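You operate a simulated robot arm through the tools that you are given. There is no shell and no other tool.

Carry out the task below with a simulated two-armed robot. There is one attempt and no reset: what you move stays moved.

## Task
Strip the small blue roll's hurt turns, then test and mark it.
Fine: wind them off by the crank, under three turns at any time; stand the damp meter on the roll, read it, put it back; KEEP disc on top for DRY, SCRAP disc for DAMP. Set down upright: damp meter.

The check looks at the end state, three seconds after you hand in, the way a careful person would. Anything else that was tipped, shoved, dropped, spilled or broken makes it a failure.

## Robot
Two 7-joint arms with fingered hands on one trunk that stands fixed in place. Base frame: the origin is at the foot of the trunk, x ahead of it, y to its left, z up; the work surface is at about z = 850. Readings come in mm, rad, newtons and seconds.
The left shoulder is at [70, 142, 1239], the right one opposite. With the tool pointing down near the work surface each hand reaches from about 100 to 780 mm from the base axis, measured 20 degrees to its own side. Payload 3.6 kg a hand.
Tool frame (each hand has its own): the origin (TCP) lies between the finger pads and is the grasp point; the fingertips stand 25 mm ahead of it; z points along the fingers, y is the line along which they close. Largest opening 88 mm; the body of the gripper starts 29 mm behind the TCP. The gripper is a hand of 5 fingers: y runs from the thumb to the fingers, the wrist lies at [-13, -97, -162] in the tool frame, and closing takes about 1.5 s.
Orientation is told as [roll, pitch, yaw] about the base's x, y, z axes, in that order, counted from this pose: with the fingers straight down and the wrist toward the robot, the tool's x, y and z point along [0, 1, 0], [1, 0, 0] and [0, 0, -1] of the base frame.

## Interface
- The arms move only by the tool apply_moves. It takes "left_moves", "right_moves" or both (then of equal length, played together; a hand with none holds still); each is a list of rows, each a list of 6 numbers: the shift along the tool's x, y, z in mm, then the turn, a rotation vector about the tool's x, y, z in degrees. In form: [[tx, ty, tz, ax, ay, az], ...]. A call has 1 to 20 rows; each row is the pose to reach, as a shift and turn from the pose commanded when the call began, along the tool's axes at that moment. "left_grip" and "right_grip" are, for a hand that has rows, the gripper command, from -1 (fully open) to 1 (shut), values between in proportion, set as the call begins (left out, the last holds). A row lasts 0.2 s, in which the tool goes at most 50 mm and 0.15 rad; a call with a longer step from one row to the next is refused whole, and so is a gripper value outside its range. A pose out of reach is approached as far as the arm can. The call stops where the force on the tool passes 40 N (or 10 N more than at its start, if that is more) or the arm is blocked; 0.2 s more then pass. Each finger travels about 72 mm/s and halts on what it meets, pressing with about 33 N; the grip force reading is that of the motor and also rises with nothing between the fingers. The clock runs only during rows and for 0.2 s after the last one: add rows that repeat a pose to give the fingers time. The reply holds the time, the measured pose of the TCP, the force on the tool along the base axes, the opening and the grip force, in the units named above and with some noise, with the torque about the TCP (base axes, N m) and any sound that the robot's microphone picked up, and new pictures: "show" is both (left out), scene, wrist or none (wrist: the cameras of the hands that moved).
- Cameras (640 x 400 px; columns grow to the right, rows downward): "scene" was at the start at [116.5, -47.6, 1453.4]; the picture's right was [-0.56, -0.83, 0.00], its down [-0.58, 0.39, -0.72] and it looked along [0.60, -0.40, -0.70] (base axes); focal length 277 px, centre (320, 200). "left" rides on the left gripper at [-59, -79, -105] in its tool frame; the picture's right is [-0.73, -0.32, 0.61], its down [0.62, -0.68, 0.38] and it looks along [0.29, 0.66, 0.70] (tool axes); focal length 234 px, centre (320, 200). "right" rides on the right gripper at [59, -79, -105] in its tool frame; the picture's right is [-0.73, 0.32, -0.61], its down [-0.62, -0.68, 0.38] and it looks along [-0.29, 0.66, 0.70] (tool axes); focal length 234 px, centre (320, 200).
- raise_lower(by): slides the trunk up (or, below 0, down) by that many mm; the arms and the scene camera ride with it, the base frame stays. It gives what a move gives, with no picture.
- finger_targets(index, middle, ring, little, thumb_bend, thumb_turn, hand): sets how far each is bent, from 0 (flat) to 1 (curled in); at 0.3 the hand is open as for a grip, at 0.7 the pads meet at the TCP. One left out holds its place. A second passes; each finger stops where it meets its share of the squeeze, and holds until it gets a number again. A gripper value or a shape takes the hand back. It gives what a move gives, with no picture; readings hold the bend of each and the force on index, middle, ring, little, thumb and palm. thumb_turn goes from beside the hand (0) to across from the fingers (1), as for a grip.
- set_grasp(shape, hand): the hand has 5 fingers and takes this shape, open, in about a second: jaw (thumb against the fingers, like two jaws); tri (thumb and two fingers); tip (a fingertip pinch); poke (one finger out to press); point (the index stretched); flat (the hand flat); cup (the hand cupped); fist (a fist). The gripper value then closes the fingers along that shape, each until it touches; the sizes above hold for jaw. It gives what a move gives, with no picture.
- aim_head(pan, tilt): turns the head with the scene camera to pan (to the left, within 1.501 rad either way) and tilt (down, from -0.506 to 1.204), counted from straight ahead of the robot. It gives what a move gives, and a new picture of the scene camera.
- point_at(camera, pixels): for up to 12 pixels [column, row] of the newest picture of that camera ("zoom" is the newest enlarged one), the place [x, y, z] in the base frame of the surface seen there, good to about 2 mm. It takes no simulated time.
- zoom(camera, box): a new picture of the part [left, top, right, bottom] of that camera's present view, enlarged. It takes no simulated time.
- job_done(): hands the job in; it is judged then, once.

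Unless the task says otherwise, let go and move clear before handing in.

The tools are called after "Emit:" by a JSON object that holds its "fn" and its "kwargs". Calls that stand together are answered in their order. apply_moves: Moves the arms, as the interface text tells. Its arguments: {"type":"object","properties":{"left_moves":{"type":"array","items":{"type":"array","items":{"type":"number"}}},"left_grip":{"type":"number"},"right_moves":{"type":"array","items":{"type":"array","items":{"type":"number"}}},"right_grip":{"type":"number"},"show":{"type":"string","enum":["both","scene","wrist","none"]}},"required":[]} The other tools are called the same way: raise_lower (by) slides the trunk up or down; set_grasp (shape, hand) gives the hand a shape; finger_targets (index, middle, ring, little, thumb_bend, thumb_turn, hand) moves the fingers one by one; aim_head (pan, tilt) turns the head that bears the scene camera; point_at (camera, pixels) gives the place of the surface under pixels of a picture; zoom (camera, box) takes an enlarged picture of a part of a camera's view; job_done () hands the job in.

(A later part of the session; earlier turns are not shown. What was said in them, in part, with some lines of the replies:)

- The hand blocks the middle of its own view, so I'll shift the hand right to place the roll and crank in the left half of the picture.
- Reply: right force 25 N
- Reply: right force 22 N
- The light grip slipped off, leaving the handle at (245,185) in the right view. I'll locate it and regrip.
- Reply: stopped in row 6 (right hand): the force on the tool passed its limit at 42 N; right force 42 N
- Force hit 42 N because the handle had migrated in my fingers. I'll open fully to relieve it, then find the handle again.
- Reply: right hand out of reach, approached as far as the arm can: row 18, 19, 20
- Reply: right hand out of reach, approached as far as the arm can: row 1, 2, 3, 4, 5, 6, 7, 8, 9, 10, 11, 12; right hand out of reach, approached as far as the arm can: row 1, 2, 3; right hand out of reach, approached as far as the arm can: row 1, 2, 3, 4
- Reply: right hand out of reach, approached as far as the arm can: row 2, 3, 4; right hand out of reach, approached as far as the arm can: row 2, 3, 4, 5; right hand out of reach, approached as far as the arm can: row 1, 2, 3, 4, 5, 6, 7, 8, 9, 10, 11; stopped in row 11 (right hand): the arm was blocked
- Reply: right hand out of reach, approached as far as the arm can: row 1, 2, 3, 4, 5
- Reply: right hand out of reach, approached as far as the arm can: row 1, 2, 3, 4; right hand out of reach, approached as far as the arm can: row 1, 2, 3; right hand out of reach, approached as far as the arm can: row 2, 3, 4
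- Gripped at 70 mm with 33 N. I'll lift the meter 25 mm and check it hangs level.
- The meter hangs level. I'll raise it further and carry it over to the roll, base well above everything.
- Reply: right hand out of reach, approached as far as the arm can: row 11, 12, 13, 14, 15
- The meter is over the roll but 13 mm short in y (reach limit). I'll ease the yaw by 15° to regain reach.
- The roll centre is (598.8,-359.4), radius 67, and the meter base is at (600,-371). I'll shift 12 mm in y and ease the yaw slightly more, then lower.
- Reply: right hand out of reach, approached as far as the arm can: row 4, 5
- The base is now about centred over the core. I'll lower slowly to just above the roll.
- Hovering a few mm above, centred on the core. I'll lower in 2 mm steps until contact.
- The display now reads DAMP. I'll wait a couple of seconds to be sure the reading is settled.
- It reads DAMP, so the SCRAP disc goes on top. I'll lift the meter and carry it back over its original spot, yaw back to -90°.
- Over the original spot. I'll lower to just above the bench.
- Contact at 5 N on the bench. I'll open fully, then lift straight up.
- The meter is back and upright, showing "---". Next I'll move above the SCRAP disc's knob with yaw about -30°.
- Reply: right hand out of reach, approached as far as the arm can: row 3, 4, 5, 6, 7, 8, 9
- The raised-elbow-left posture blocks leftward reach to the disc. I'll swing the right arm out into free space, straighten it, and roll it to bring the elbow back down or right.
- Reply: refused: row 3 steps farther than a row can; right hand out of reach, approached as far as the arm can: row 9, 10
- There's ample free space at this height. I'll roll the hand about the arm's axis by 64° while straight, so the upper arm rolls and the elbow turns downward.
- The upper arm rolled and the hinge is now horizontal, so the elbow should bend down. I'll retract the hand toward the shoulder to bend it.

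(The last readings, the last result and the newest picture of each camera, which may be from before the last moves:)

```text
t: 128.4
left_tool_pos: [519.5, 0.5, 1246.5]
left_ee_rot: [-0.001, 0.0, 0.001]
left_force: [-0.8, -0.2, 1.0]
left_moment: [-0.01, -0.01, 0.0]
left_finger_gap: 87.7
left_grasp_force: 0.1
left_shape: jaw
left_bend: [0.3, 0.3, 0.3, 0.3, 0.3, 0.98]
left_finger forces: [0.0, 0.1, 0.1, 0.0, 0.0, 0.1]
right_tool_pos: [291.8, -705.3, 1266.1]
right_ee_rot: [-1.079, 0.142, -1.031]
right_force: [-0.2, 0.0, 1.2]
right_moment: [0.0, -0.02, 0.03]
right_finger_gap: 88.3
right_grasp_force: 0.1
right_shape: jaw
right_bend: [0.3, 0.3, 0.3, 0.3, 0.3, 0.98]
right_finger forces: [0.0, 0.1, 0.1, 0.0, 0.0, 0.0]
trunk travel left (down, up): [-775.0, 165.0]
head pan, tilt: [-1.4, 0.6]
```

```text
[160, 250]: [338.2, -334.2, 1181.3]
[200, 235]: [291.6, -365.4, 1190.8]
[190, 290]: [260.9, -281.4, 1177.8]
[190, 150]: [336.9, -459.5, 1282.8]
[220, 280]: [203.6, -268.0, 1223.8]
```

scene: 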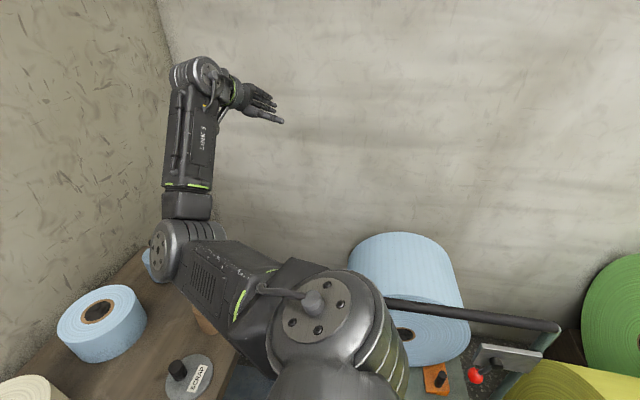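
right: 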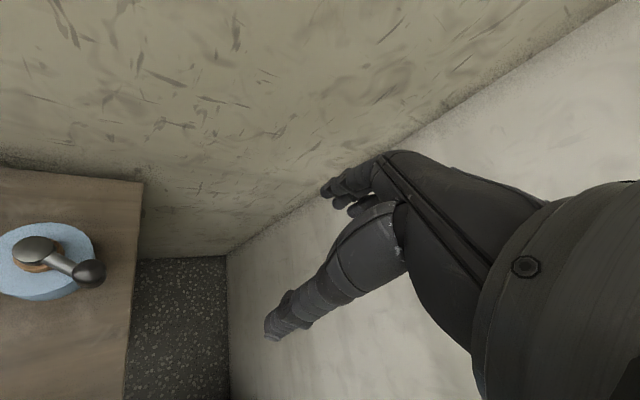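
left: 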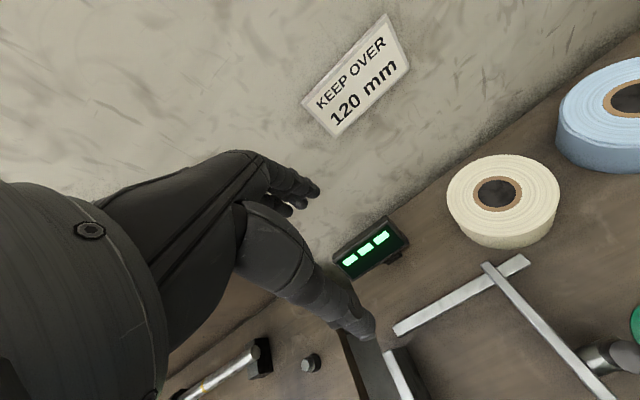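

The elbow is now low-left at z≈1180, clear of everything. I'll roll the hand back to fingers-down.

Emit:
{"fn": "apply_moves", "kwargs": {"right_moves": [[23.8, 5.7, -7.4, -2.4, 7.4, -2], [46.7, 10.3, -17.9, -4.8, 14.8, -3.9], [68.1, 13.6, -31.6, -7.1, 22.1, -5.9], [87.8, 15.5, -47.9, -9.5, 29.5, -7.8], [105.2, 16.1, -66.7, -11.9, 36.9, -9.8], [119.9, 15.3, -87.6, -14.3, 44.3, -11.8], [131.9, 13, -110.2, -16.6, 51.6, -13.7], [140.8, 9.6, -134, -19, 59, -15.7], [140.8, 9.6, -134, -19, 59, -15.7]], "show": "scene"}}

```text
t: 130.4
left_tool_pos: [520.7, 1.9, 1246.6]
left_ee_rot: [0.0, 0.0, 0.001]
left_force: [-0.1, -0.3, 0.3]
left_moment: [0.0, 0.02, 0.0]
left_finger_gap: 87.7
left_grasp_force: 0.1
left_shape: jaw
left_bend: [0.3, 0.3, 0.3, 0.3, 0.3, 0.98]
left_finger forces: [0.0, 0.1, 0.0, 0.1, 0.0, 0.1]
right_tool_pos: [449.9, -613.7, 1206.4]
right_ee_rot: [-0.003, 0.004, -0.641]
right_force: [-0.1, -0.1, -0.2]
right_moment: [0.0, 0.0, 0.02]
right_finger_gap: 88.0
right_grasp_force: 0.0
right_shape: jaw
right_bend: [0.3, 0.3, 0.3, 0.3, 0.3, 0.98]
right_finger forces: [0.0, 0.1, 0.0, 0.0, 0.1, 0.1]
trunk travel left (down, up): [-775.0, 165.0]
head pan, tilt: [-1.4, 0.6]
```

scene: 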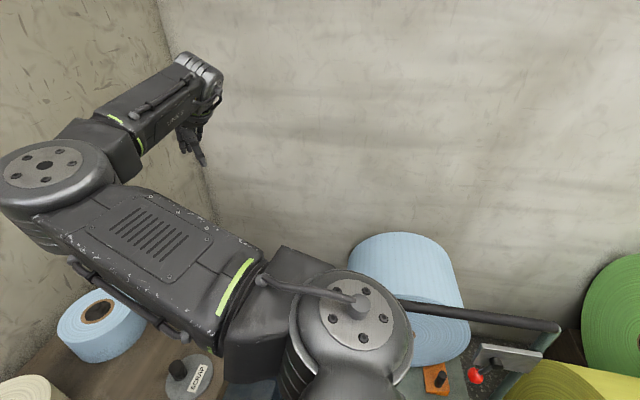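

The elbow rolled back to the left, but raising the trunk should give the forearm room to point down at the disc in this posture. I'll raise the trunk 110 mm and look again.

Emit:
{"fn": "raise_lower", "kwargs": {"by": 110}}

Emit:
{"fn": "aim_head", "kwargs": {"pan": -0.6, "tilt": 0.95}}

```text
t: 131.8
left_tool_pos: [520.0, 0.6, 1355.6]
left_ee_rot: [-0.001, 0.0, 0.002]
left_force: [-0.2, -0.5, 0.2]
left_moment: [0.02, -0.02, 0.01]
left_finger_gap: 87.9
left_grasp_force: 0.1
left_shape: jaw
left_bend: [0.3, 0.3, 0.3, 0.3, 0.3, 0.98]
left_finger forces: [0.0, 0.0, 0.1, 0.0, 0.0, 0.0]
right_tool_pos: [450.1, -614.7, 1315.7]
right_ee_rot: [-0.005, 0.004, -0.645]
right_force: [0.0, -0.8, 0.4]
right_moment: [-0.04, -0.01, 0.0]
right_finger_gap: 87.9
right_grasp_force: 0.0
right_shape: jaw
right_bend: [0.3, 0.3, 0.3, 0.3, 0.3, 0.98]
right_finger forces: [0.0, 0.0, 0.0, 0.0, 0.0, 0.1]
trunk travel left (down, up): [-885.0, 55.0]
head pan, tilt: [-1.4, 0.6]
```

```text
t: 132.9
left_tool_pos: [519.7, 1.8, 1355.8]
left_ee_rot: [-0.001, -0.001, 0.001]
left_force: [-0.5, 0.2, 1.0]
left_moment: [0.0, 0.01, -0.01]
left_finger_gap: 87.4
left_grasp_force: 0.1
left_shape: jaw
left_bend: [0.3, 0.3, 0.3, 0.3, 0.3, 0.98]
left_finger forces: [0.0, 0.0, 0.0, 0.0, 0.1, 0.0]
right_tool_pos: [451.0, -615.2, 1316.2]
right_ee_rot: [-0.006, 0.005, -0.643]
right_force: [0.0, -0.3, 1.6]
right_moment: [-0.02, 0.05, 0.0]
right_finger_gap: 87.9
right_grasp_force: 0.1
right_shape: jaw
right_bend: [0.3, 0.3, 0.3, 0.3, 0.3, 0.98]
right_finger forces: [0.0, 0.0, 0.0, 0.0, 0.0, 0.0]
trunk travel left (down, up): [-885.0, 55.0]
head pan, tilt: [-0.6, 0.949]
```

scene: 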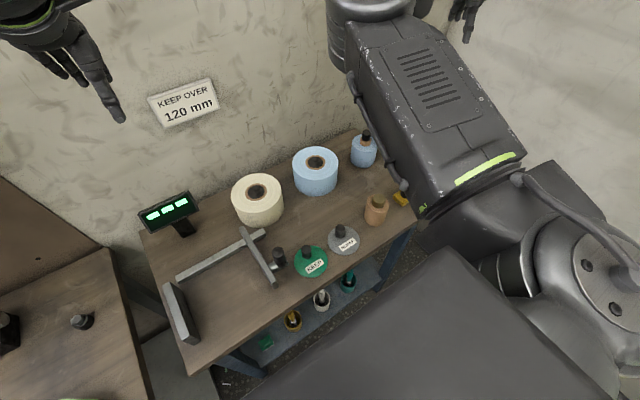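

Emit:
{"fn": "zoom", "kwargs": {"camera": "scene", "box": [285, 210, 375, 290]}}

```text
5.00 times, centred on (330, 250) of scene
```

zoom: 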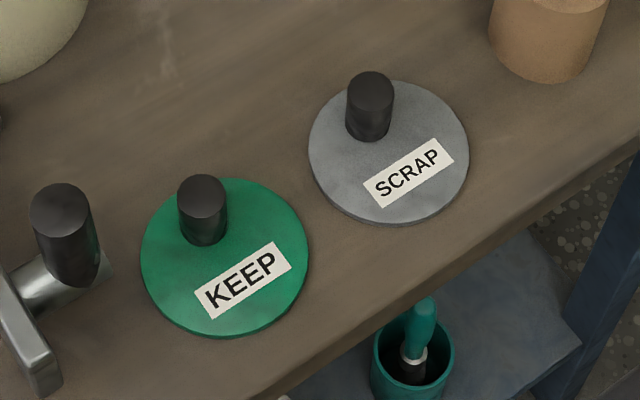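

Emit:
{"fn": "point_at", "kwargs": {"camera": "zoom", "pixels": [[370, 85], [348, 90], [393, 92], [370, 130], [312, 150], [466, 150], [395, 82], [390, 222], [330, 195], [452, 190], [420, 175], [390, 150]]}}

```text
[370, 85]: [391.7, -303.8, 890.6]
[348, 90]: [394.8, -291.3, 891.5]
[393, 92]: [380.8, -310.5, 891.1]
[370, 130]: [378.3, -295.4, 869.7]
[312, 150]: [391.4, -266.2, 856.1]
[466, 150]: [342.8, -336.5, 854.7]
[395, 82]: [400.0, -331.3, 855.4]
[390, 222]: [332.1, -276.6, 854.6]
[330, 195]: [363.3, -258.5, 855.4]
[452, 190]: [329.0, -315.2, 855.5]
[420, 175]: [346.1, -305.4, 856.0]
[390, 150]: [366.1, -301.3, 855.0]
```

The SCRAP disc centre is (366,-301) with radius 43; its knob is off-centre at about (388,-301), top z 891. I'll bring the hand over the knob, staying high, and watch reach.

Emit:
{"fn": "apply_moves", "kwargs": {"right_moves": [[22, -24, 10, 0, 0, 0], [45, -50, 25, 0, 0, 0], [68, -76, 45, 0, 0, 0], [91, -102, 65, 0, 0, 0], [115, -129, 85, 0, 0, 0], [140, -156, 110, 0, 0, 0], [165, -184, 130, 0, 0, 0], [190, -212, 150, 0, 0, 0], [213, -239, 170, 0, 0, 0], [213, -239, 170, 0, 0, 0]], "show": "both"}}

```text
t: 135.1
left_tool_pos: [514.6, 3.9, 1358.1]
left_ee_rot: [-0.003, -0.003, 0.002]
left_force: [0.7, 0.6, -0.1]
left_moment: [0.04, -0.04, 0.02]
left_finger_gap: 87.6
left_grasp_force: 0.0
left_shape: jaw
left_bend: [0.3, 0.3, 0.3, 0.3, 0.3, 0.98]
left_finger forces: [0.0, 0.0, 0.0, 0.0, 0.0, 0.0]
right_tool_pos: [366.7, -343.0, 1143.6]
right_ee_rot: [-0.009, 0.021, -0.674]
right_force: [0.0, 1.8, -0.4]
right_moment: [-0.1, -0.05, -0.03]
right_finger_gap: 88.0
right_grasp_force: 0.2
right_shape: jaw
right_bend: [0.3, 0.3, 0.3, 0.3, 0.3, 0.97]
right_finger forces: [0.0, 0.0, 0.0, 0.0, 0.0, 0.1]
right hand out of reach, approached as far as the arm can: row 5, 6, 7, 8, 9, 10
trunk travel left (down, up): [-885.0, 55.0]
head pan, tilt: [-0.6, 0.949]
```

scene: 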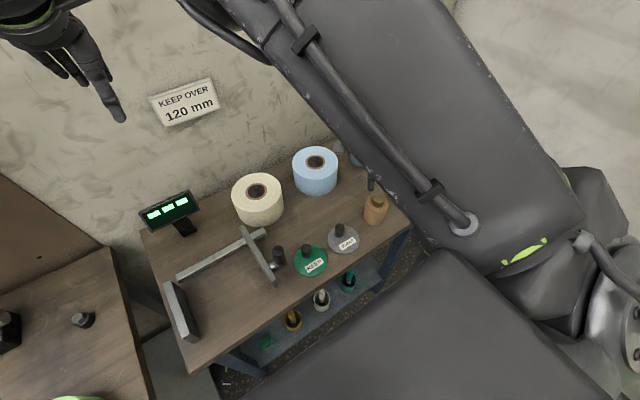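
right: 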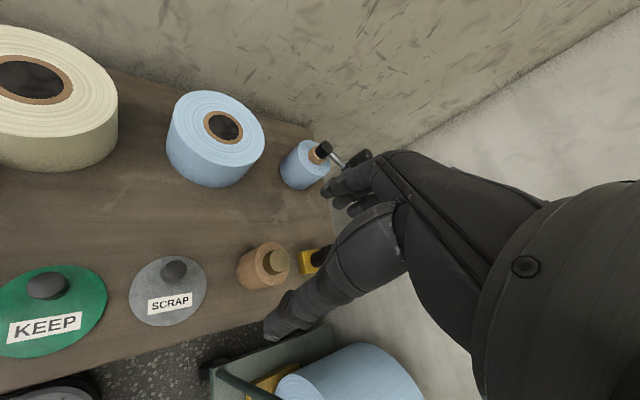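

Emit:
{"fn": "apply_moves", "kwargs": {"right_moves": [[0, 0, 30, 0, 0, 0], [10, -2, 60, 0, 0, 0], [25, -5, 90, 0, 0, 0], [46, -10, 110, 0, 0, 0], [46, -10, 110, 0, 0, 0]], "show": "both"}}

```text
t: 136.3
left_tool_pos: [519.3, 1.3, 1357.2]
left_ee_rot: [0.001, -0.001, 0.001]
left_force: [-0.6, 0.3, 0.5]
left_moment: [0.0, 0.0, -0.02]
left_finger_gap: 87.7
left_grasp_force: 0.0
left_shape: jaw
left_bend: [0.3, 0.3, 0.3, 0.3, 0.3, 0.98]
left_finger forces: [0.0, 0.0, 0.1, 0.0, 0.0, 0.0]
right_tool_pos: [399.8, -338.6, 1040.7]
right_ee_rot: [-0.006, 0.004, -0.642]
right_force: [-0.7, -0.3, 0.2]
right_moment: [-0.01, 0.01, -0.01]
right_finger_gap: 87.7
right_grasp_force: 0.1
right_shape: jaw
right_bend: [0.3, 0.3, 0.3, 0.3, 0.3, 0.97]
right_finger forces: [0.1, 0.0, 0.0, 0.0, 0.0, 0.1]
right hand out of reach, approached as far as the arm can: row 2, 3, 4, 5
trunk travel left (down, up): [-885.0, 55.0]
head pan, tilt: [-0.6, 0.949]
```

scene: 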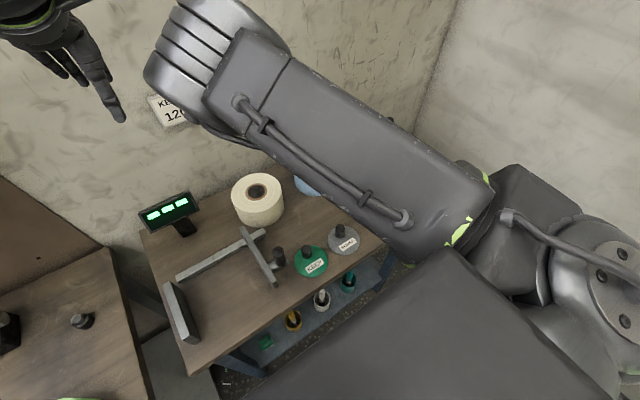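
right: 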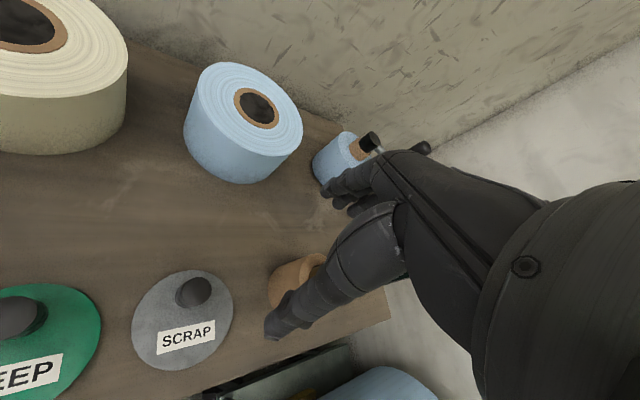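

Emit:
{"fn": "apply_moves", "kwargs": {"right_moves": [[0, 0, 0, 0, 0, 8], [0, 0, 0, 0, 0, 16], [0, 0, 0, 0, 0, 24], [0, 0, 0, 0, 0, 32], [0, 0, 0, 0, 0, 32]], "show": "none"}}

Emit:
{"fn": "apply_moves", "kwargs": {"right_moves": [[0, -15, 0, 0, 0, 0], [-5, -30, 0, 0, 0, 0], [-10, -38, 0, 0, 0, 0]], "show": "wrist"}}

```text
t: 137.5
left_tool_pos: [520.4, 2.2, 1357.4]
left_ee_rot: [0.0, 0.001, 0.002]
left_force: [0.0, 0.2, 0.2]
left_moment: [0.03, 0.03, 0.0]
left_finger_gap: 87.7
left_grasp_force: 0.0
left_shape: jaw
left_bend: [0.3, 0.3, 0.3, 0.3, 0.3, 0.98]
left_finger forces: [0.0, 0.1, 0.0, 0.0, 0.0, 0.0]
right_tool_pos: [401.5, -374.6, 1037.5]
right_ee_rot: [-0.007, 0.001, -1.201]
right_force: [-0.1, 0.4, -0.3]
right_moment: [-0.01, 0.0, -0.03]
right_finger_gap: 87.7
right_grasp_force: 0.1
right_shape: jaw
right_bend: [0.3, 0.3, 0.3, 0.3, 0.3, 0.97]
right_finger forces: [0.0, 0.1, 0.1, 0.0, 0.0, 0.1]
right hand out of reach, approached as far as the arm can: row 1, 2, 3, 4, 5
trunk travel left (down, up): [-885.0, 55.0]
head pan, tilt: [-0.6, 0.949]
```

```text
t: 138.3
left_tool_pos: [519.1, 0.6, 1357.2]
left_ee_rot: [0.0, 0.0, 0.002]
left_force: [0.2, -0.5, 0.9]
left_moment: [0.01, -0.02, -0.01]
left_finger_gap: 87.7
left_grasp_force: 0.1
left_shape: jaw
left_bend: [0.3, 0.3, 0.3, 0.3, 0.3, 0.98]
left_finger forces: [0.0, 0.1, 0.0, 0.1, 0.1, 0.1]
right_tool_pos: [383.9, -375.5, 1035.9]
right_ee_rot: [-0.007, 0.004, -1.202]
right_force: [-0.2, 0.1, 0.0]
right_moment: [0.01, 0.01, -0.03]
right_finger_gap: 87.7
right_grasp_force: 0.1
right_shape: jaw
right_bend: [0.3, 0.3, 0.3, 0.3, 0.3, 0.97]
right_finger forces: [0.1, 0.0, 0.1, 0.1, 0.0, 0.0]
right hand out of reach, approached as far as the arm can: row 1, 2, 3
trunk travel left (down, up): [-885.0, 55.0]
head pan, tilt: [-0.6, 0.949]
```

right: 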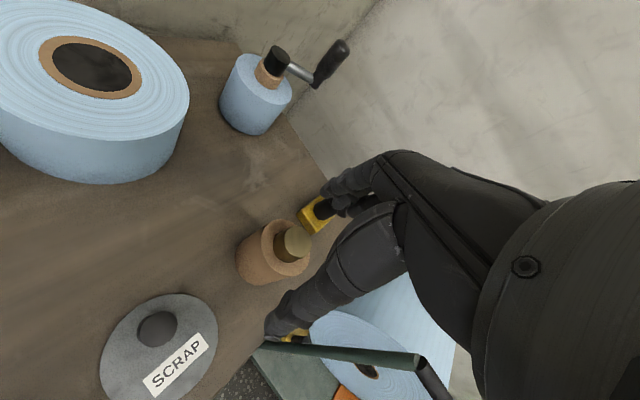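

The wrist is limited to about y = -290, so a positive yaw (wrist to the right of the hand) should bring the knob in reach. I'll rotate to yaw +10°.

Emit:
{"fn": "apply_moves", "kwargs": {"right_moves": [[0, 0, -5, 0, 0, -8], [0, 0, -10, 0, 0, -16], [0, 0, -10, 0, 0, -24], [0, 0, -10, 0, 0, -32], [0, 0, -10, 0, 0, -40], [0, 0, -10, 0, 0, -48], [0, 0, -10, 0, 0, -56], [0, 0, -10, 0, 0, -64], [0, 0, -10, 0, 0, -72], [0, 0, -10, 0, 0, -79], [0, 0, -10, 0, 0, -79]], "show": "both"}}

```text
t: 140.7
left_tool_pos: [519.5, 1.9, 1356.9]
left_ee_rot: [-0.002, 0.001, 0.001]
left_force: [0.0, 0.2, 0.4]
left_moment: [-0.03, 0.01, -0.03]
left_finger_gap: 87.8
left_grasp_force: 0.1
left_shape: jaw
left_bend: [0.3, 0.3, 0.3, 0.3, 0.3, 0.98]
left_finger forces: [0.0, 0.0, 0.1, 0.0, 0.0, 0.0]
right_tool_pos: [382.5, -374.8, 1045.9]
right_ee_rot: [-0.002, 0.006, 0.177]
right_force: [0.1, -0.4, 0.4]
right_moment: [0.0, -0.04, 0.0]
right_finger_gap: 87.8
right_grasp_force: 0.2
right_shape: jaw
right_bend: [0.3, 0.3, 0.3, 0.3, 0.3, 0.97]
right_finger forces: [0.0, 0.0, 0.1, 0.0, 0.1, 0.0]
trunk travel left (down, up): [-885.0, 55.0]
head pan, tilt: [-0.6, 0.949]
```

scene: 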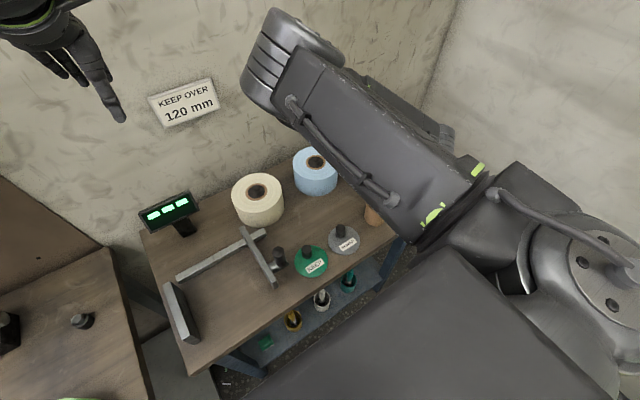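
right: 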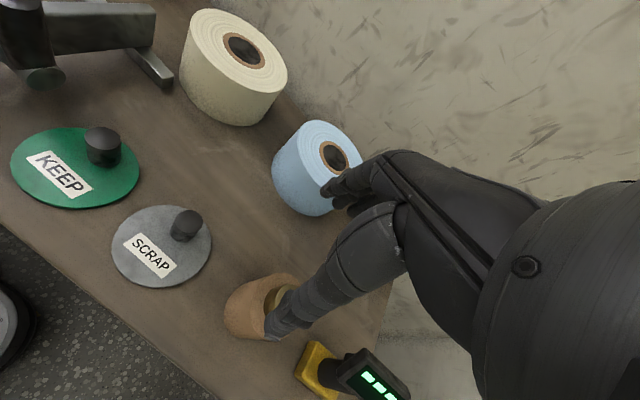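

In reach again. I'll move over the knob and lower partway.

Emit:
{"fn": "apply_moves", "kwargs": {"right_moves": [[24, 6, 0, 0, 0, 0], [48, 12, 10, 0, 0, 0], [72, 18, 25, 0, 0, 0], [72, 18, 60, 0, 0, 0], [72, 18, 60, 0, 0, 0]], "show": "both"}}

Emit:
{"fn": "zoom", "kwargs": {"camera": "right", "box": [160, 140, 420, 380]}}

```text
t: 141.9
left_tool_pos: [519.9, 2.7, 1356.5]
left_ee_rot: [0.0, 0.0, 0.002]
left_force: [0.4, 0.0, 0.3]
left_moment: [0.0, -0.01, -0.02]
left_finger_gap: 87.8
left_grasp_force: 0.0
left_shape: jaw
left_bend: [0.3, 0.3, 0.3, 0.3, 0.3, 0.98]
left_finger forces: [0.1, 0.0, 0.1, 0.0, 0.0, 0.1]
right_tool_pos: [387.1, -301.8, 984.8]
right_ee_rot: [0.0, 0.008, 0.175]
right_force: [-0.8, -0.2, 0.0]
right_moment: [-0.02, 0.01, -0.02]
right_finger_gap: 87.9
right_grasp_force: 0.0
right_shape: jaw
right_bend: [0.3, 0.3, 0.3, 0.3, 0.3, 0.97]
right_finger forces: [0.1, 0.0, 0.0, 0.1, 0.1, 0.1]
trunk travel left (down, up): [-885.0, 55.0]
head pan, tilt: [-0.6, 0.949]
```

scene: 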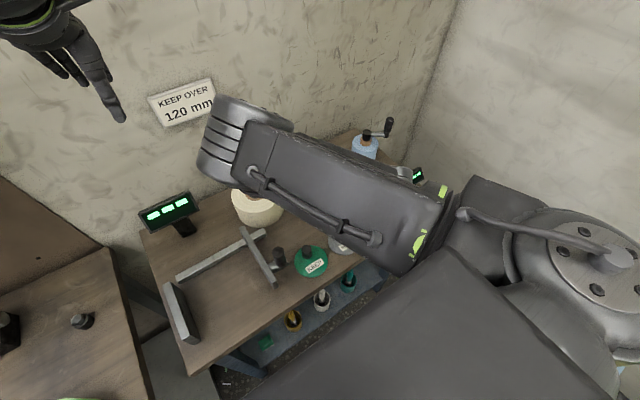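
right: 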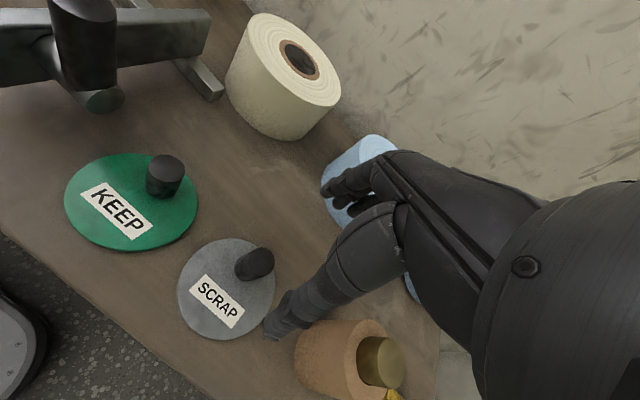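

```text
1.67 times, centred on (290, 260) of right
```

zoom: 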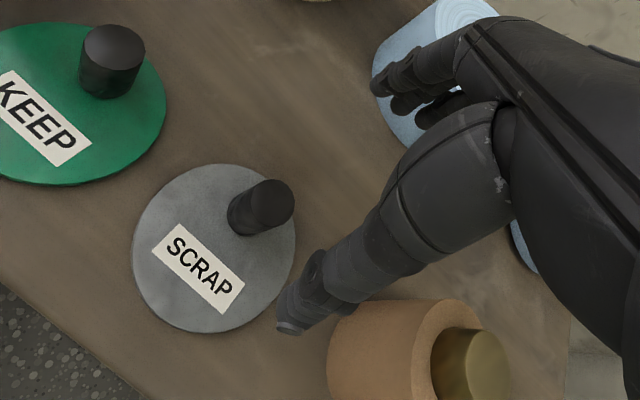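

Emit:
{"fn": "point_at", "kwargs": {"camera": "zoom", "pixels": [[272, 198], [253, 190], [292, 205], [262, 215], [140, 240], [295, 250], [215, 168], [205, 330], [240, 235], [212, 250]]}}

```text
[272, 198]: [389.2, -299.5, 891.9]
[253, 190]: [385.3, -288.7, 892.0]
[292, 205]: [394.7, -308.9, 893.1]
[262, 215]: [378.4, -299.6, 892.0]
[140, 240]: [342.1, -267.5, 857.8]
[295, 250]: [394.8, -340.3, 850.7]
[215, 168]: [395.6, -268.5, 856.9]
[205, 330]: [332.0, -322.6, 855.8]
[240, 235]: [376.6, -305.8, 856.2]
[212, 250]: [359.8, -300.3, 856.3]
```

The knob centre is (389,-299.5), directly under the TCP. I'll descend to z≈890 in steps.

Emit:
{"fn": "apply_moves", "kwargs": {"right_moves": [[1.5, 2, 30, 0, 0, 0], [1.5, 2, 60, 0, 0, 0], [1.5, 2, 80, 0, 0, 0], [1.5, 2, 95, 0, 0, 0], [1.5, 2, 95, 0, 0, 0]], "show": "wrist"}}

Emit:
{"fn": "zoom", "kwargs": {"camera": "right", "box": [160, 140, 420, 380]}}

```text
t: 143.1
left_tool_pos: [520.1, 1.7, 1356.2]
left_ee_rot: [0.0, 0.0, 0.001]
left_force: [-0.4, -0.4, -0.8]
left_moment: [0.01, 0.05, -0.01]
left_finger_gap: 87.8
left_grasp_force: 0.0
left_shape: jaw
left_bend: [0.3, 0.3, 0.3, 0.3, 0.3, 0.98]
left_finger forces: [0.1, 0.0, 0.1, 0.1, 0.0, 0.0]
right_tool_pos: [387.1, -299.0, 889.2]
right_ee_rot: [-0.001, 0.006, 0.178]
right_force: [0.3, 0.5, -0.3]
right_moment: [-0.01, 0.0, 0.0]
right_finger_gap: 87.8
right_grasp_force: 0.1
right_shape: jaw
right_bend: [0.3, 0.3, 0.3, 0.3, 0.3, 0.97]
right_finger forces: [0.0, 0.0, 0.0, 0.0, 0.1, 0.1]
trunk travel left (down, up): [-885.0, 55.0]
head pan, tilt: [-0.6, 0.949]
```

right: 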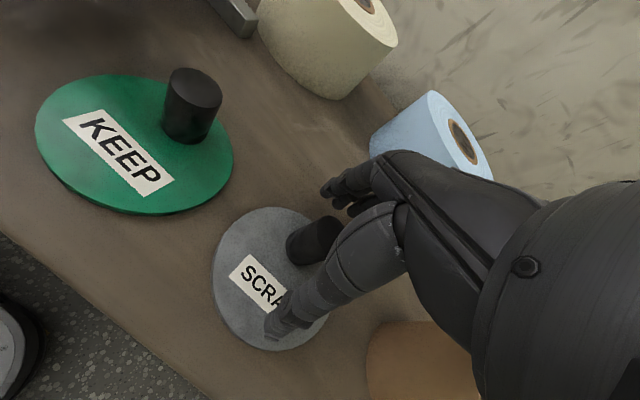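

```text
1.67 times, centred on (290, 260) of right
```

zoom: 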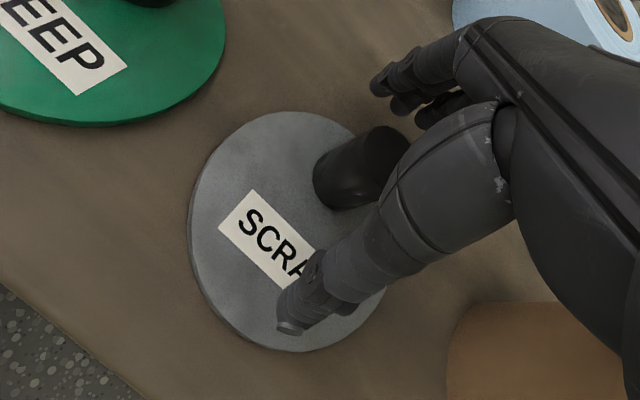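

Emit:
{"fn": "apply_moves", "kwargs": {"right_moves": [[0, 0, 0, 0, 0, 0], [0, 0, 0, 0, 0, 0], [0, 0, 0, 0, 0, 0], [0, 0, 0, 0, 0, 0], [0, 0, 0, 0, 0, 0]], "right_grip": 0.4, "show": "none"}}

Emit:
{"fn": "apply_moves", "kwargs": {"right_moves": [[0, 0, 0, 0, 0, 0], [0, 0, 0, 0, 0, 0], [0, 0, 0, 0, 0, 0], [0, 0, 0, 0, 0, 0]], "right_grip": 1, "show": "wrist"}}

Emit:
{"fn": "zoom", "kwargs": {"camera": "right", "box": [160, 140, 420, 380]}}

```text
t: 144.3
left_tool_pos: [519.4, 1.1, 1355.2]
left_ee_rot: [0.001, 0.0, 0.0]
left_force: [0.2, 0.0, -0.1]
left_moment: [0.0, -0.02, 0.02]
left_finger_gap: 87.8
left_grasp_force: 0.1
left_shape: jaw
left_bend: [0.3, 0.3, 0.3, 0.3, 0.3, 0.98]
left_finger forces: [0.1, 0.1, 0.0, 0.0, 0.1, 0.0]
right_tool_pos: [386.2, -298.6, 890.3]
right_ee_rot: [-0.001, 0.006, 0.176]
right_force: [0.6, 0.6, -0.1]
right_moment: [0.02, 0.0, 0.0]
right_finger_gap: 26.8
right_grasp_force: 0.0
right_shape: jaw
right_bend: [0.74, 0.53, 0.51, 0.48, 0.74, 1.0]
right_finger forces: [0.2, 0.1, 0.0, 0.0, 0.1, 0.0]
trunk travel left (down, up): [-885.0, 55.0]
head pan, tilt: [-0.6, 0.949]
```

```text
t: 145.3
left_tool_pos: [521.1, 0.8, 1357.4]
left_ee_rot: [0.0, 0.0, 0.002]
left_force: [0.2, 0.0, 0.8]
left_moment: [-0.01, 0.0, 0.01]
left_finger_gap: 87.7
left_grasp_force: 0.0
left_shape: jaw
left_bend: [0.3, 0.3, 0.3, 0.3, 0.3, 0.98]
left_finger forces: [0.0, 0.1, 0.0, 0.1, 0.0, 0.0]
right_tool_pos: [387.1, -299.0, 889.0]
right_ee_rot: [0.0, 0.007, 0.178]
right_force: [-0.8, 0.0, 0.5]
right_moment: [0.0, -0.03, 0.0]
right_finger_gap: 18.3
right_grasp_force: 32.7
right_shape: jaw
right_bend: [0.73, 0.58, 0.65, 0.64, 0.76, 1.0]
right_finger forces: [17.8, 10.6, 0.1, 0.0, 28.7, 0.0]
trunk travel left (down, up): [-885.0, 55.0]
head pan, tilt: [-0.6, 0.949]
```

right: 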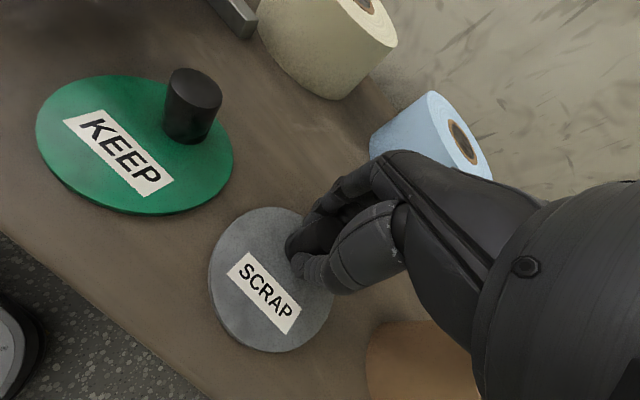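

```text
1.67 times, centred on (290, 260) of right
```

zoom: 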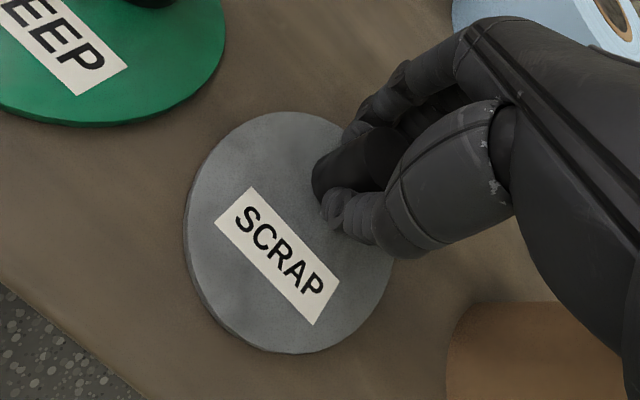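

The knob is gripped firmly (33 N). I'll lift 20 mm and check that the disc stays level.

Emit:
{"fn": "apply_moves", "kwargs": {"right_moves": [[0, 0, -7, 0, 0, 0], [0, 0, -14, 0, 0, 0], [0, 0, -22, 0, 0, 0], [0, 0, -22, 0, 0, 0]], "show": "wrist"}}

Emit:
{"fn": "point_at", "kwargs": {"camera": "right", "pixels": [[220, 290], [270, 225], [265, 340], [300, 330], [240, 300], [330, 290]]}}

```text
t: 146.3
left_tool_pos: [520.6, 0.9, 1356.9]
left_ee_rot: [-0.001, -0.002, 0.002]
left_force: [-0.1, 0.6, 0.1]
left_moment: [-0.02, 0.01, 0.0]
left_finger_gap: 87.9
left_grasp_force: 0.1
left_shape: jaw
left_bend: [0.3, 0.3, 0.3, 0.3, 0.3, 0.98]
left_finger forces: [0.0, 0.1, 0.0, 0.0, 0.0, 0.0]
right_tool_pos: [387.5, -299.9, 912.9]
right_ee_rot: [0.0, 0.005, 0.176]
right_force: [0.8, -1.2, 0.3]
right_moment: [0.01, -0.04, 0.01]
right_finger_gap: 18.3
right_grasp_force: 33.2
right_shape: jaw
right_bend: [0.73, 0.58, 0.65, 0.64, 0.76, 1.0]
right_finger forces: [18.0, 10.7, 0.0, 0.1, 28.5, 0.0]
trunk travel left (down, up): [-885.0, 55.0]
head pan, tilt: [-0.6, 0.949]
```

right: 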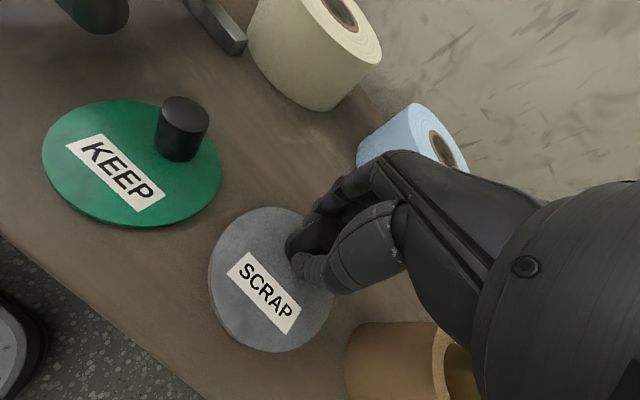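

```text
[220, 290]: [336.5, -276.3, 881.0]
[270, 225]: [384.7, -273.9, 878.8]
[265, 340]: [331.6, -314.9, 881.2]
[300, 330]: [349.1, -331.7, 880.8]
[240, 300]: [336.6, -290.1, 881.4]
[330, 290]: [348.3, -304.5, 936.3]
```

Level. I'll raise it and carry it over the roll.

Emit:
{"fn": "apply_moves", "kwargs": {"right_moves": [[0, 0, -35, 0, 0, 0], [0, 0, -70, 0, 0, 0], [0, 0, -105, 0, 0, 0], [0, 0, -125, 0, 0, 0], [-14, 31, -125, 0, 0, 0], [-28, 63, -125, 0, 0, 0], [-42, 94, -125, 0, 0, 0], [-56, 126, -125, 0, 0, 0], [-70, 158, -125, 0, 0, 0], [-84, 189, -125, 0, 0, 0], [-97.3, 220, -125, 0, 0, 0], [-97.3, 220, -125, 0, 0, 0]], "show": "both"}}

Emit:
{"fn": "zoom", "kwargs": {"camera": "right", "box": [120, 140, 400, 380]}}

```text
t: 148.9
left_tool_pos: [520.2, 1.6, 1356.1]
left_ee_rot: [-0.001, 0.0, 0.001]
left_force: [0.9, 0.2, 0.3]
left_moment: [-0.01, 0.03, 0.01]
left_finger_gap: 87.8
left_grasp_force: 0.0
left_shape: jaw
left_bend: [0.3, 0.3, 0.3, 0.3, 0.3, 0.98]
left_finger forces: [0.1, 0.0, 0.0, 0.0, 0.1, 0.0]
right_tool_pos: [622.3, -357.1, 1036.2]
right_ee_rot: [-0.002, 0.008, 0.177]
right_force: [0.5, 0.2, 0.2]
right_moment: [-0.03, -0.04, -0.01]
right_finger_gap: 18.4
right_grasp_force: 32.8
right_shape: jaw
right_bend: [0.73, 0.58, 0.65, 0.64, 0.76, 1.0]
right_finger forces: [18.5, 11.0, 0.0, 0.0, 28.7, 0.0]
trunk travel left (down, up): [-885.0, 55.0]
head pan, tilt: [-0.6, 0.949]
```

scene: 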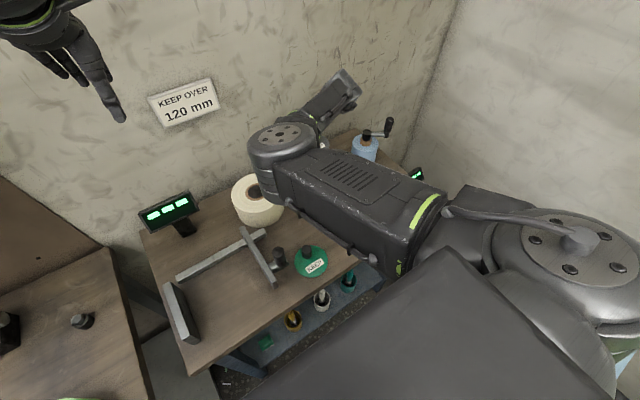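
right: 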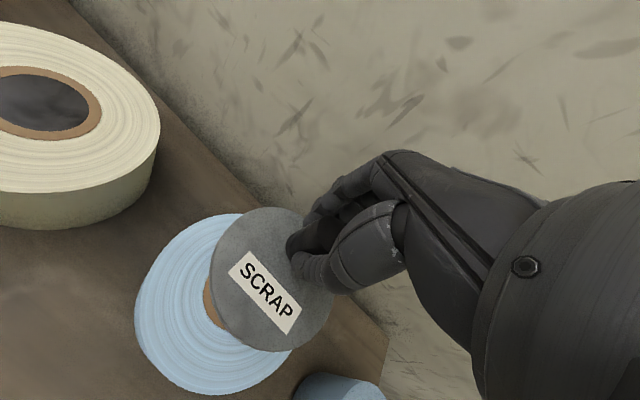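

```text
1.67 times, centred on (260, 260) of right
```

zoom: 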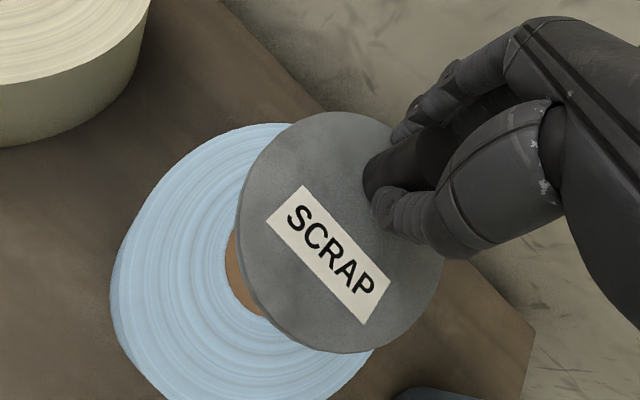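

Emit:
{"fn": "point_at", "kwargs": {"camera": "zoom", "pixels": [[242, 240], [350, 115], [340, 348], [435, 280], [270, 320], [290, 145], [150, 220], [270, 130], [170, 385]]}}

```text
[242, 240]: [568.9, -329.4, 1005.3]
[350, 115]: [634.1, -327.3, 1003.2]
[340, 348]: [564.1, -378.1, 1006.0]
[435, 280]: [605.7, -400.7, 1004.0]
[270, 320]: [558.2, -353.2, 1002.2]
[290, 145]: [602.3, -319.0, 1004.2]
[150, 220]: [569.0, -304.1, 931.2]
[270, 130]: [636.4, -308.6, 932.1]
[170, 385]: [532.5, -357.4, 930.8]
```

The disc is centred over the roll (about (600,-360)). I'll lower it onto the top.

Emit:
{"fn": "apply_moves", "kwargs": {"right_moves": [[0, 0, 20, 0, 0, 0], [0, 0, 40, 0, 0, 0], [0, 0, 54, 0, 0, 0], [0, 0, 60, 0, 0, 0], [0, 0, 60, 0, 0, 0]], "show": "wrist"}}

Emit:
{"fn": "apply_moves", "kwargs": {"right_moves": [[0, 0, 1.5, 0, 0, 0], [0, 0, 3, 0, 0, 0], [0, 0, 4.5, 0, 0, 0], [0, 0, 6, 0, 0, 0]], "show": "wrist"}}

Emit:
{"fn": "zoom", "kwargs": {"camera": "right", "box": [120, 140, 400, 380]}}

```text
t: 150.1
left_tool_pos: [519.7, 1.6, 1356.7]
left_ee_rot: [0.0, -0.001, 0.002]
left_force: [-0.1, -0.5, -0.8]
left_moment: [-0.02, 0.0, 0.03]
left_finger_gap: 87.7
left_grasp_force: 0.1
left_shape: jaw
left_bend: [0.3, 0.3, 0.3, 0.3, 0.3, 0.98]
left_finger forces: [0.1, 0.0, 0.1, 0.0, 0.0, 0.0]
right_tool_pos: [621.4, -355.7, 974.5]
right_ee_rot: [-0.002, 0.007, 0.178]
right_force: [0.3, 0.0, 0.2]
right_moment: [0.01, -0.01, 0.01]
right_finger_gap: 18.4
right_grasp_force: 32.9
right_shape: jaw
right_bend: [0.73, 0.58, 0.65, 0.64, 0.76, 1.0]
right_finger forces: [17.2, 12.4, 0.0, 0.0, 28.3, 0.1]
trunk travel left (down, up): [-885.0, 55.0]
head pan, tilt: [-0.6, 0.949]
```

right: 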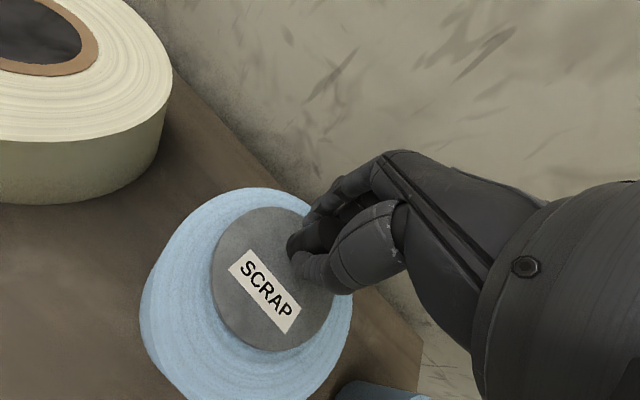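

```text
t: 151.1
left_tool_pos: [518.9, 1.9, 1357.4]
left_ee_rot: [0.0, -0.001, 0.002]
left_force: [-0.1, -0.9, -0.5]
left_moment: [-0.01, 0.02, -0.02]
left_finger_gap: 87.8
left_grasp_force: 0.0
left_shape: jaw
left_bend: [0.3, 0.3, 0.3, 0.3, 0.3, 0.98]
left_finger forces: [0.0, 0.0, 0.0, 0.0, 0.0, 0.0]
right_tool_pos: [622.1, -356.3, 970.5]
right_ee_rot: [-0.003, 0.006, 0.178]
right_force: [-0.3, -0.1, 3.1]
right_moment: [0.02, -0.09, -0.01]
right_finger_gap: 18.0
right_grasp_force: 32.6
right_shape: jaw
right_bend: [0.73, 0.58, 0.65, 0.64, 0.76, 1.0]
right_finger forces: [17.1, 12.8, 0.1, 0.0, 28.6, 0.1]
trunk travel left (down, up): [-885.0, 55.0]
head pan, tilt: [-0.6, 0.949]
```

right: 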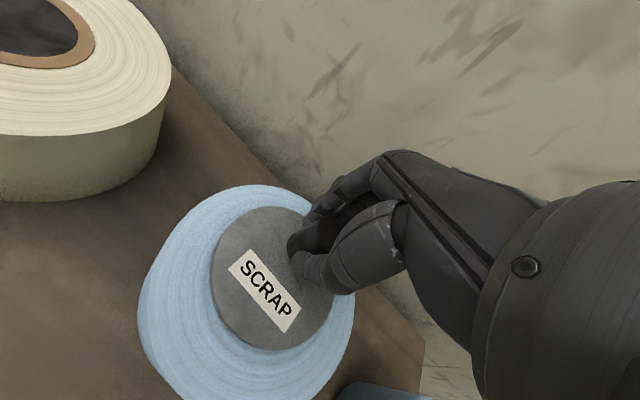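

```text
1.67 times, centred on (260, 260) of right
```

zoom: 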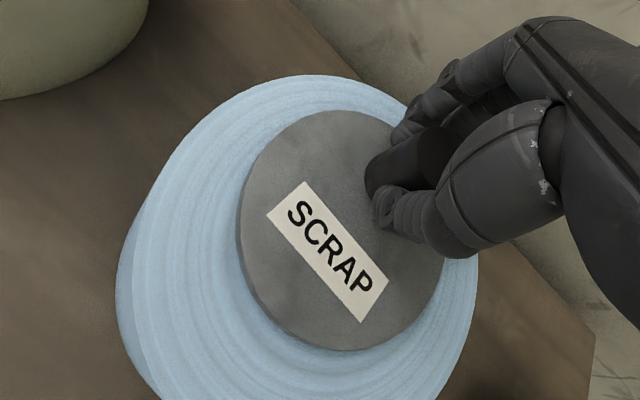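

Contact (3 N). I'll open the hand, then lift straight up.

Emit:
{"fn": "apply_moves", "kwargs": {"right_moves": [[0, 0, 0, 0, 0, 0], [0, 0, 0, 0, 0, 0], [0, 0, 0, 0, 0, 0], [0, 0, 0, 0, 0, 0], [0, 0, 0, 0, 0, 0], [0, 0, 0, 0, 0, 0], [0, 0, 0, 0, 0, 0]], "right_grip": -1, "show": "wrist"}}

Emit:
{"fn": "apply_moves", "kwargs": {"right_moves": [[0, 0, -10, 0, 0, 0], [0, 0, -25, 0, 0, 0], [0, 0, -50, 0, 0, 0], [0, 0, -80, 0, 0, 0], [0, 0, -115, 0, 0, 0], [0, 0, -115, 0, 0, 0]], "show": "both"}}

```text
t: 152.7
left_tool_pos: [520.1, 2.3, 1356.2]
left_ee_rot: [0.0, 0.001, 0.003]
left_force: [0.0, 0.4, 0.1]
left_moment: [-0.03, 0.0, 0.0]
left_finger_gap: 87.8
left_grasp_force: 0.1
left_shape: jaw
left_bend: [0.3, 0.3, 0.3, 0.3, 0.3, 0.98]
left_finger forces: [0.0, 0.0, 0.0, 0.0, 0.0, 0.0]
right_tool_pos: [622.9, -357.0, 969.6]
right_ee_rot: [0.0, 0.008, 0.177]
right_force: [0.2, 0.2, 0.2]
right_moment: [0.01, -0.01, 0.0]
right_finger_gap: 87.5
right_grasp_force: 0.2
right_shape: jaw
right_bend: [0.3, 0.3, 0.3, 0.3, 0.3, 0.98]
right_finger forces: [0.1, 0.0, 0.0, 0.0, 0.0, 0.0]
trunk travel left (down, up): [-885.0, 55.0]
head pan, tilt: [-0.6, 0.949]
```

right: 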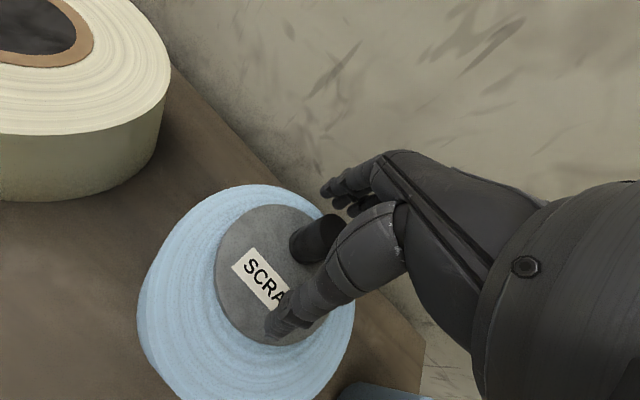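

```text
t: 154.1
left_tool_pos: [519.9, 0.5, 1356.4]
left_ee_rot: [-0.001, -0.001, 0.003]
left_force: [-0.5, -0.3, -0.2]
left_moment: [0.0, 0.0, 0.0]
left_finger_gap: 87.9
left_grasp_force: 0.1
left_shape: jaw
left_bend: [0.3, 0.3, 0.3, 0.3, 0.3, 0.98]
left_finger forces: [0.0, 0.0, 0.0, 0.0, 0.0, 0.0]
right_tool_pos: [622.4, -355.8, 1083.2]
right_ee_rot: [0.0, 0.007, 0.177]
right_force: [-1.4, 0.5, -0.3]
right_moment: [0.02, -0.02, 0.02]
right_finger_gap: 87.8
right_grasp_force: 0.0
right_shape: jaw
right_bend: [0.3, 0.3, 0.3, 0.3, 0.3, 0.98]
right_finger forces: [0.0, 0.0, 0.0, 0.1, 0.0, 0.0]
trunk travel left (down, up): [-885.0, 55.0]
head pan, tilt: [-0.6, 0.949]
```

scene: 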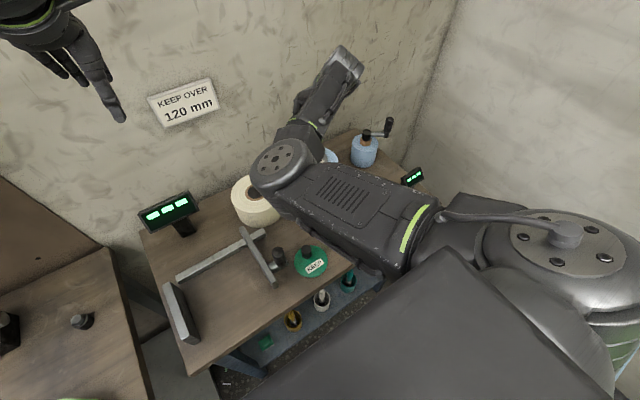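
right: 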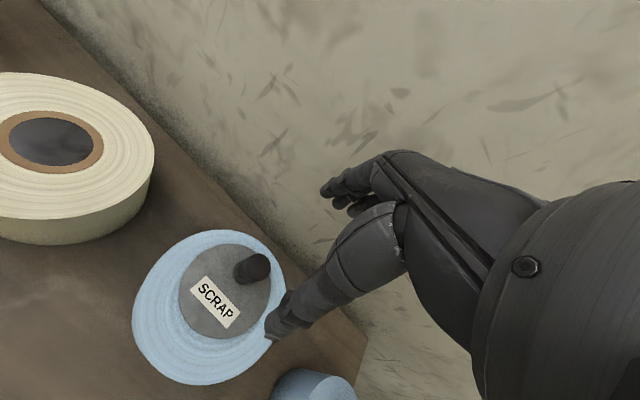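

The SCRAP disc lies flat on the roll. I'll retreat the arm up and back and inspect everything.

Emit:
{"fn": "apply_moves", "kwargs": {"right_moves": [[0, 0, -40, 0, 0, 0], [0, 0, -80, 0, 0, 0], [0, 0, -120, 0, 0, 0], [-10, -35, -140, 0, 0, 0], [-25, -75, -150, 0, 0, 0], [-40, -115, -150, 0, 0, 0], [-55, -155, -150, 0, 0, 0], [-70, -195, -150, 0, 0, 0], [-85, -235, -150, 0, 0, 0], [-105, -255, -150, 0, 0, 0], [-140, -270, -150, 0, 0, 0], [-180, -280, -150, 0, 0, 0], [-180, -280, -150, 0, 0, 0]], "show": "both"}}

Emit:
{"fn": "aim_head", "kwargs": {"pan": -0.55, "tilt": 0.85}}

```text
t: 156.9
left_tool_pos: [519.5, 1.8, 1356.8]
left_ee_rot: [-0.001, 0.0, 0.003]
left_force: [-0.6, 0.5, 0.3]
left_moment: [0.01, 0.0, 0.0]
left_finger_gap: 87.7
left_grasp_force: 0.1
left_shape: jaw
left_bend: [0.3, 0.3, 0.3, 0.3, 0.3, 0.98]
left_finger forces: [0.0, 0.0, 0.0, 0.0, 0.0, 0.0]
right_tool_pos: [381.2, -582.7, 1236.1]
right_ee_rot: [0.0, 0.007, 0.177]
right_force: [0.7, 0.9, -0.1]
right_moment: [-0.01, 0.02, -0.01]
right_finger_gap: 87.6
right_grasp_force: 0.1
right_shape: jaw
right_bend: [0.3, 0.3, 0.3, 0.3, 0.3, 0.98]
right_finger forces: [0.0, 0.0, 0.0, 0.0, 0.0, 0.0]
trunk travel left (down, up): [-885.0, 55.0]
head pan, tilt: [-0.6, 0.949]
```

scene: 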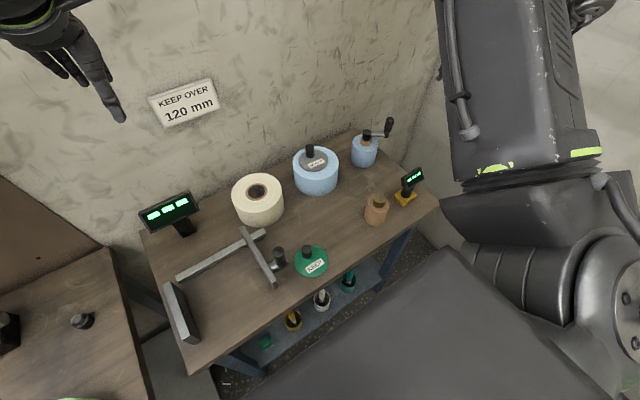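
right: 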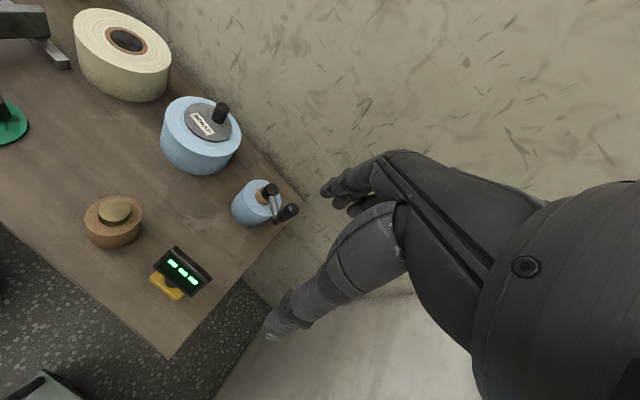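

```text
t: 157.6
left_tool_pos: [520.5, 2.4, 1357.2]
left_ee_rot: [0.001, 0.0, 0.003]
left_force: [0.5, -0.3, -0.1]
left_moment: [0.03, -0.02, 0.01]
left_finger_gap: 87.7
left_grasp_force: 0.1
left_shape: jaw
left_bend: [0.3, 0.3, 0.3, 0.3, 0.3, 0.98]
left_finger forces: [0.0, 0.1, 0.2, 0.0, 0.0, 0.0]
right_tool_pos: [381.7, -582.2, 1236.6]
right_ee_rot: [-0.002, 0.007, 0.176]
right_force: [-0.9, 0.3, 0.3]
right_moment: [-0.01, -0.02, -0.04]
right_finger_gap: 87.6
right_grasp_force: 0.2
right_shape: jaw
right_bend: [0.3, 0.3, 0.3, 0.3, 0.3, 0.98]
right_finger forces: [0.0, 0.1, 0.0, 0.0, 0.0, 0.0]
trunk travel left (down, up): [-885.0, 55.0]
head pan, tilt: [-0.55, 0.85]
```

scene: 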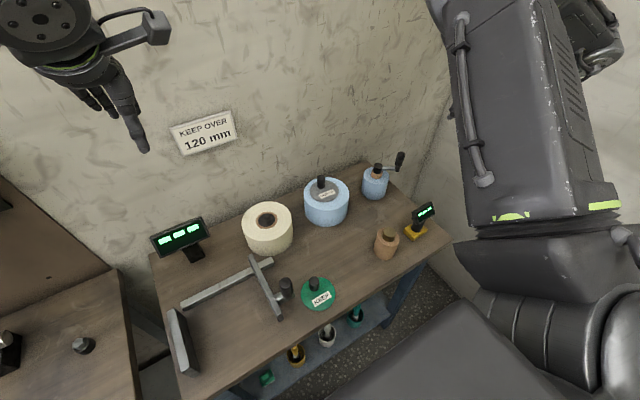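

Emit:
{"fn": "zoom", "kwargs": {"camera": "scene", "box": [290, 145, 450, 270]}}

Emit:
{"fn": "zoom", "kwargs": {"camera": "right", "box": [140, 80, 310, 310]}}

Emit:
{"fn": "point_at", "kwargs": {"camera": "scene", "pixels": [[387, 236], [385, 250], [325, 200], [310, 197], [345, 190], [321, 182], [267, 218], [375, 178]]}}

```text
3.20 times, centred on (370, 208) of scene
```

zoom: 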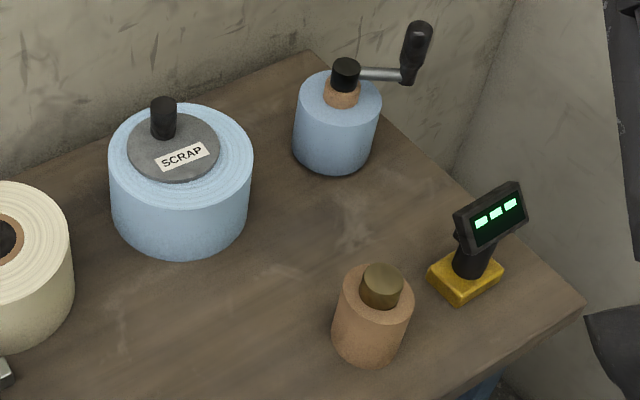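

```text
1.74 times, centred on (225, 195) of right
```

zoom: 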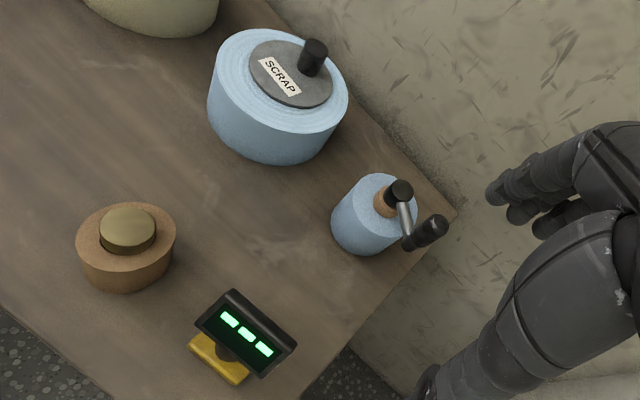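

```text
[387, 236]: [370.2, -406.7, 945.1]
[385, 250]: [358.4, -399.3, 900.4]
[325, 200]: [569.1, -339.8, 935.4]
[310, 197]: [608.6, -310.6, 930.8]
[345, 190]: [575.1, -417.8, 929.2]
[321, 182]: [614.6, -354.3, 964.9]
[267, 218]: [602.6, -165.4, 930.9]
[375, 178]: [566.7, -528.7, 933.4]
```

The final views look right. The blue roll is clean with the SCRAP disc flat on top at zoom (172,140), the meter stands upright at its old spot showing "---", and nothing else has moved. The hands are open and clear, so I'm handing in.

Emit:
{"fn": "job_done", "kwargs": {}}

```text
The job is handed in.
```

The small blue roll is stripped and tested, and it has the SCRAP disc on top because the damp meter read DAMP. I have handed the job in.

- **Stripping:** I turned the crank about 2.1 turns in all, estimated from the handle's position, so it stayed under three. The loose outer layer came off and the roll's edge is clean in the last pictures.
- **Test:** I stood the meter on the roll without letting go of it. It read DAMP and held that reading for about two seconds.
- **Meter:** It is back on its spot within a couple of millimetres, upright and showing "---".
- **Marking:** The SCRAP disc lies flat on the roll, close to centre.

While winding, one grip on the handle hit the force limit and another slipped off, and the right arm locked straight for a while and had to be freed away from the bench. Nothing was knocked: the final pictures show the other items where they were. Both hands are empty and clear of the bench.
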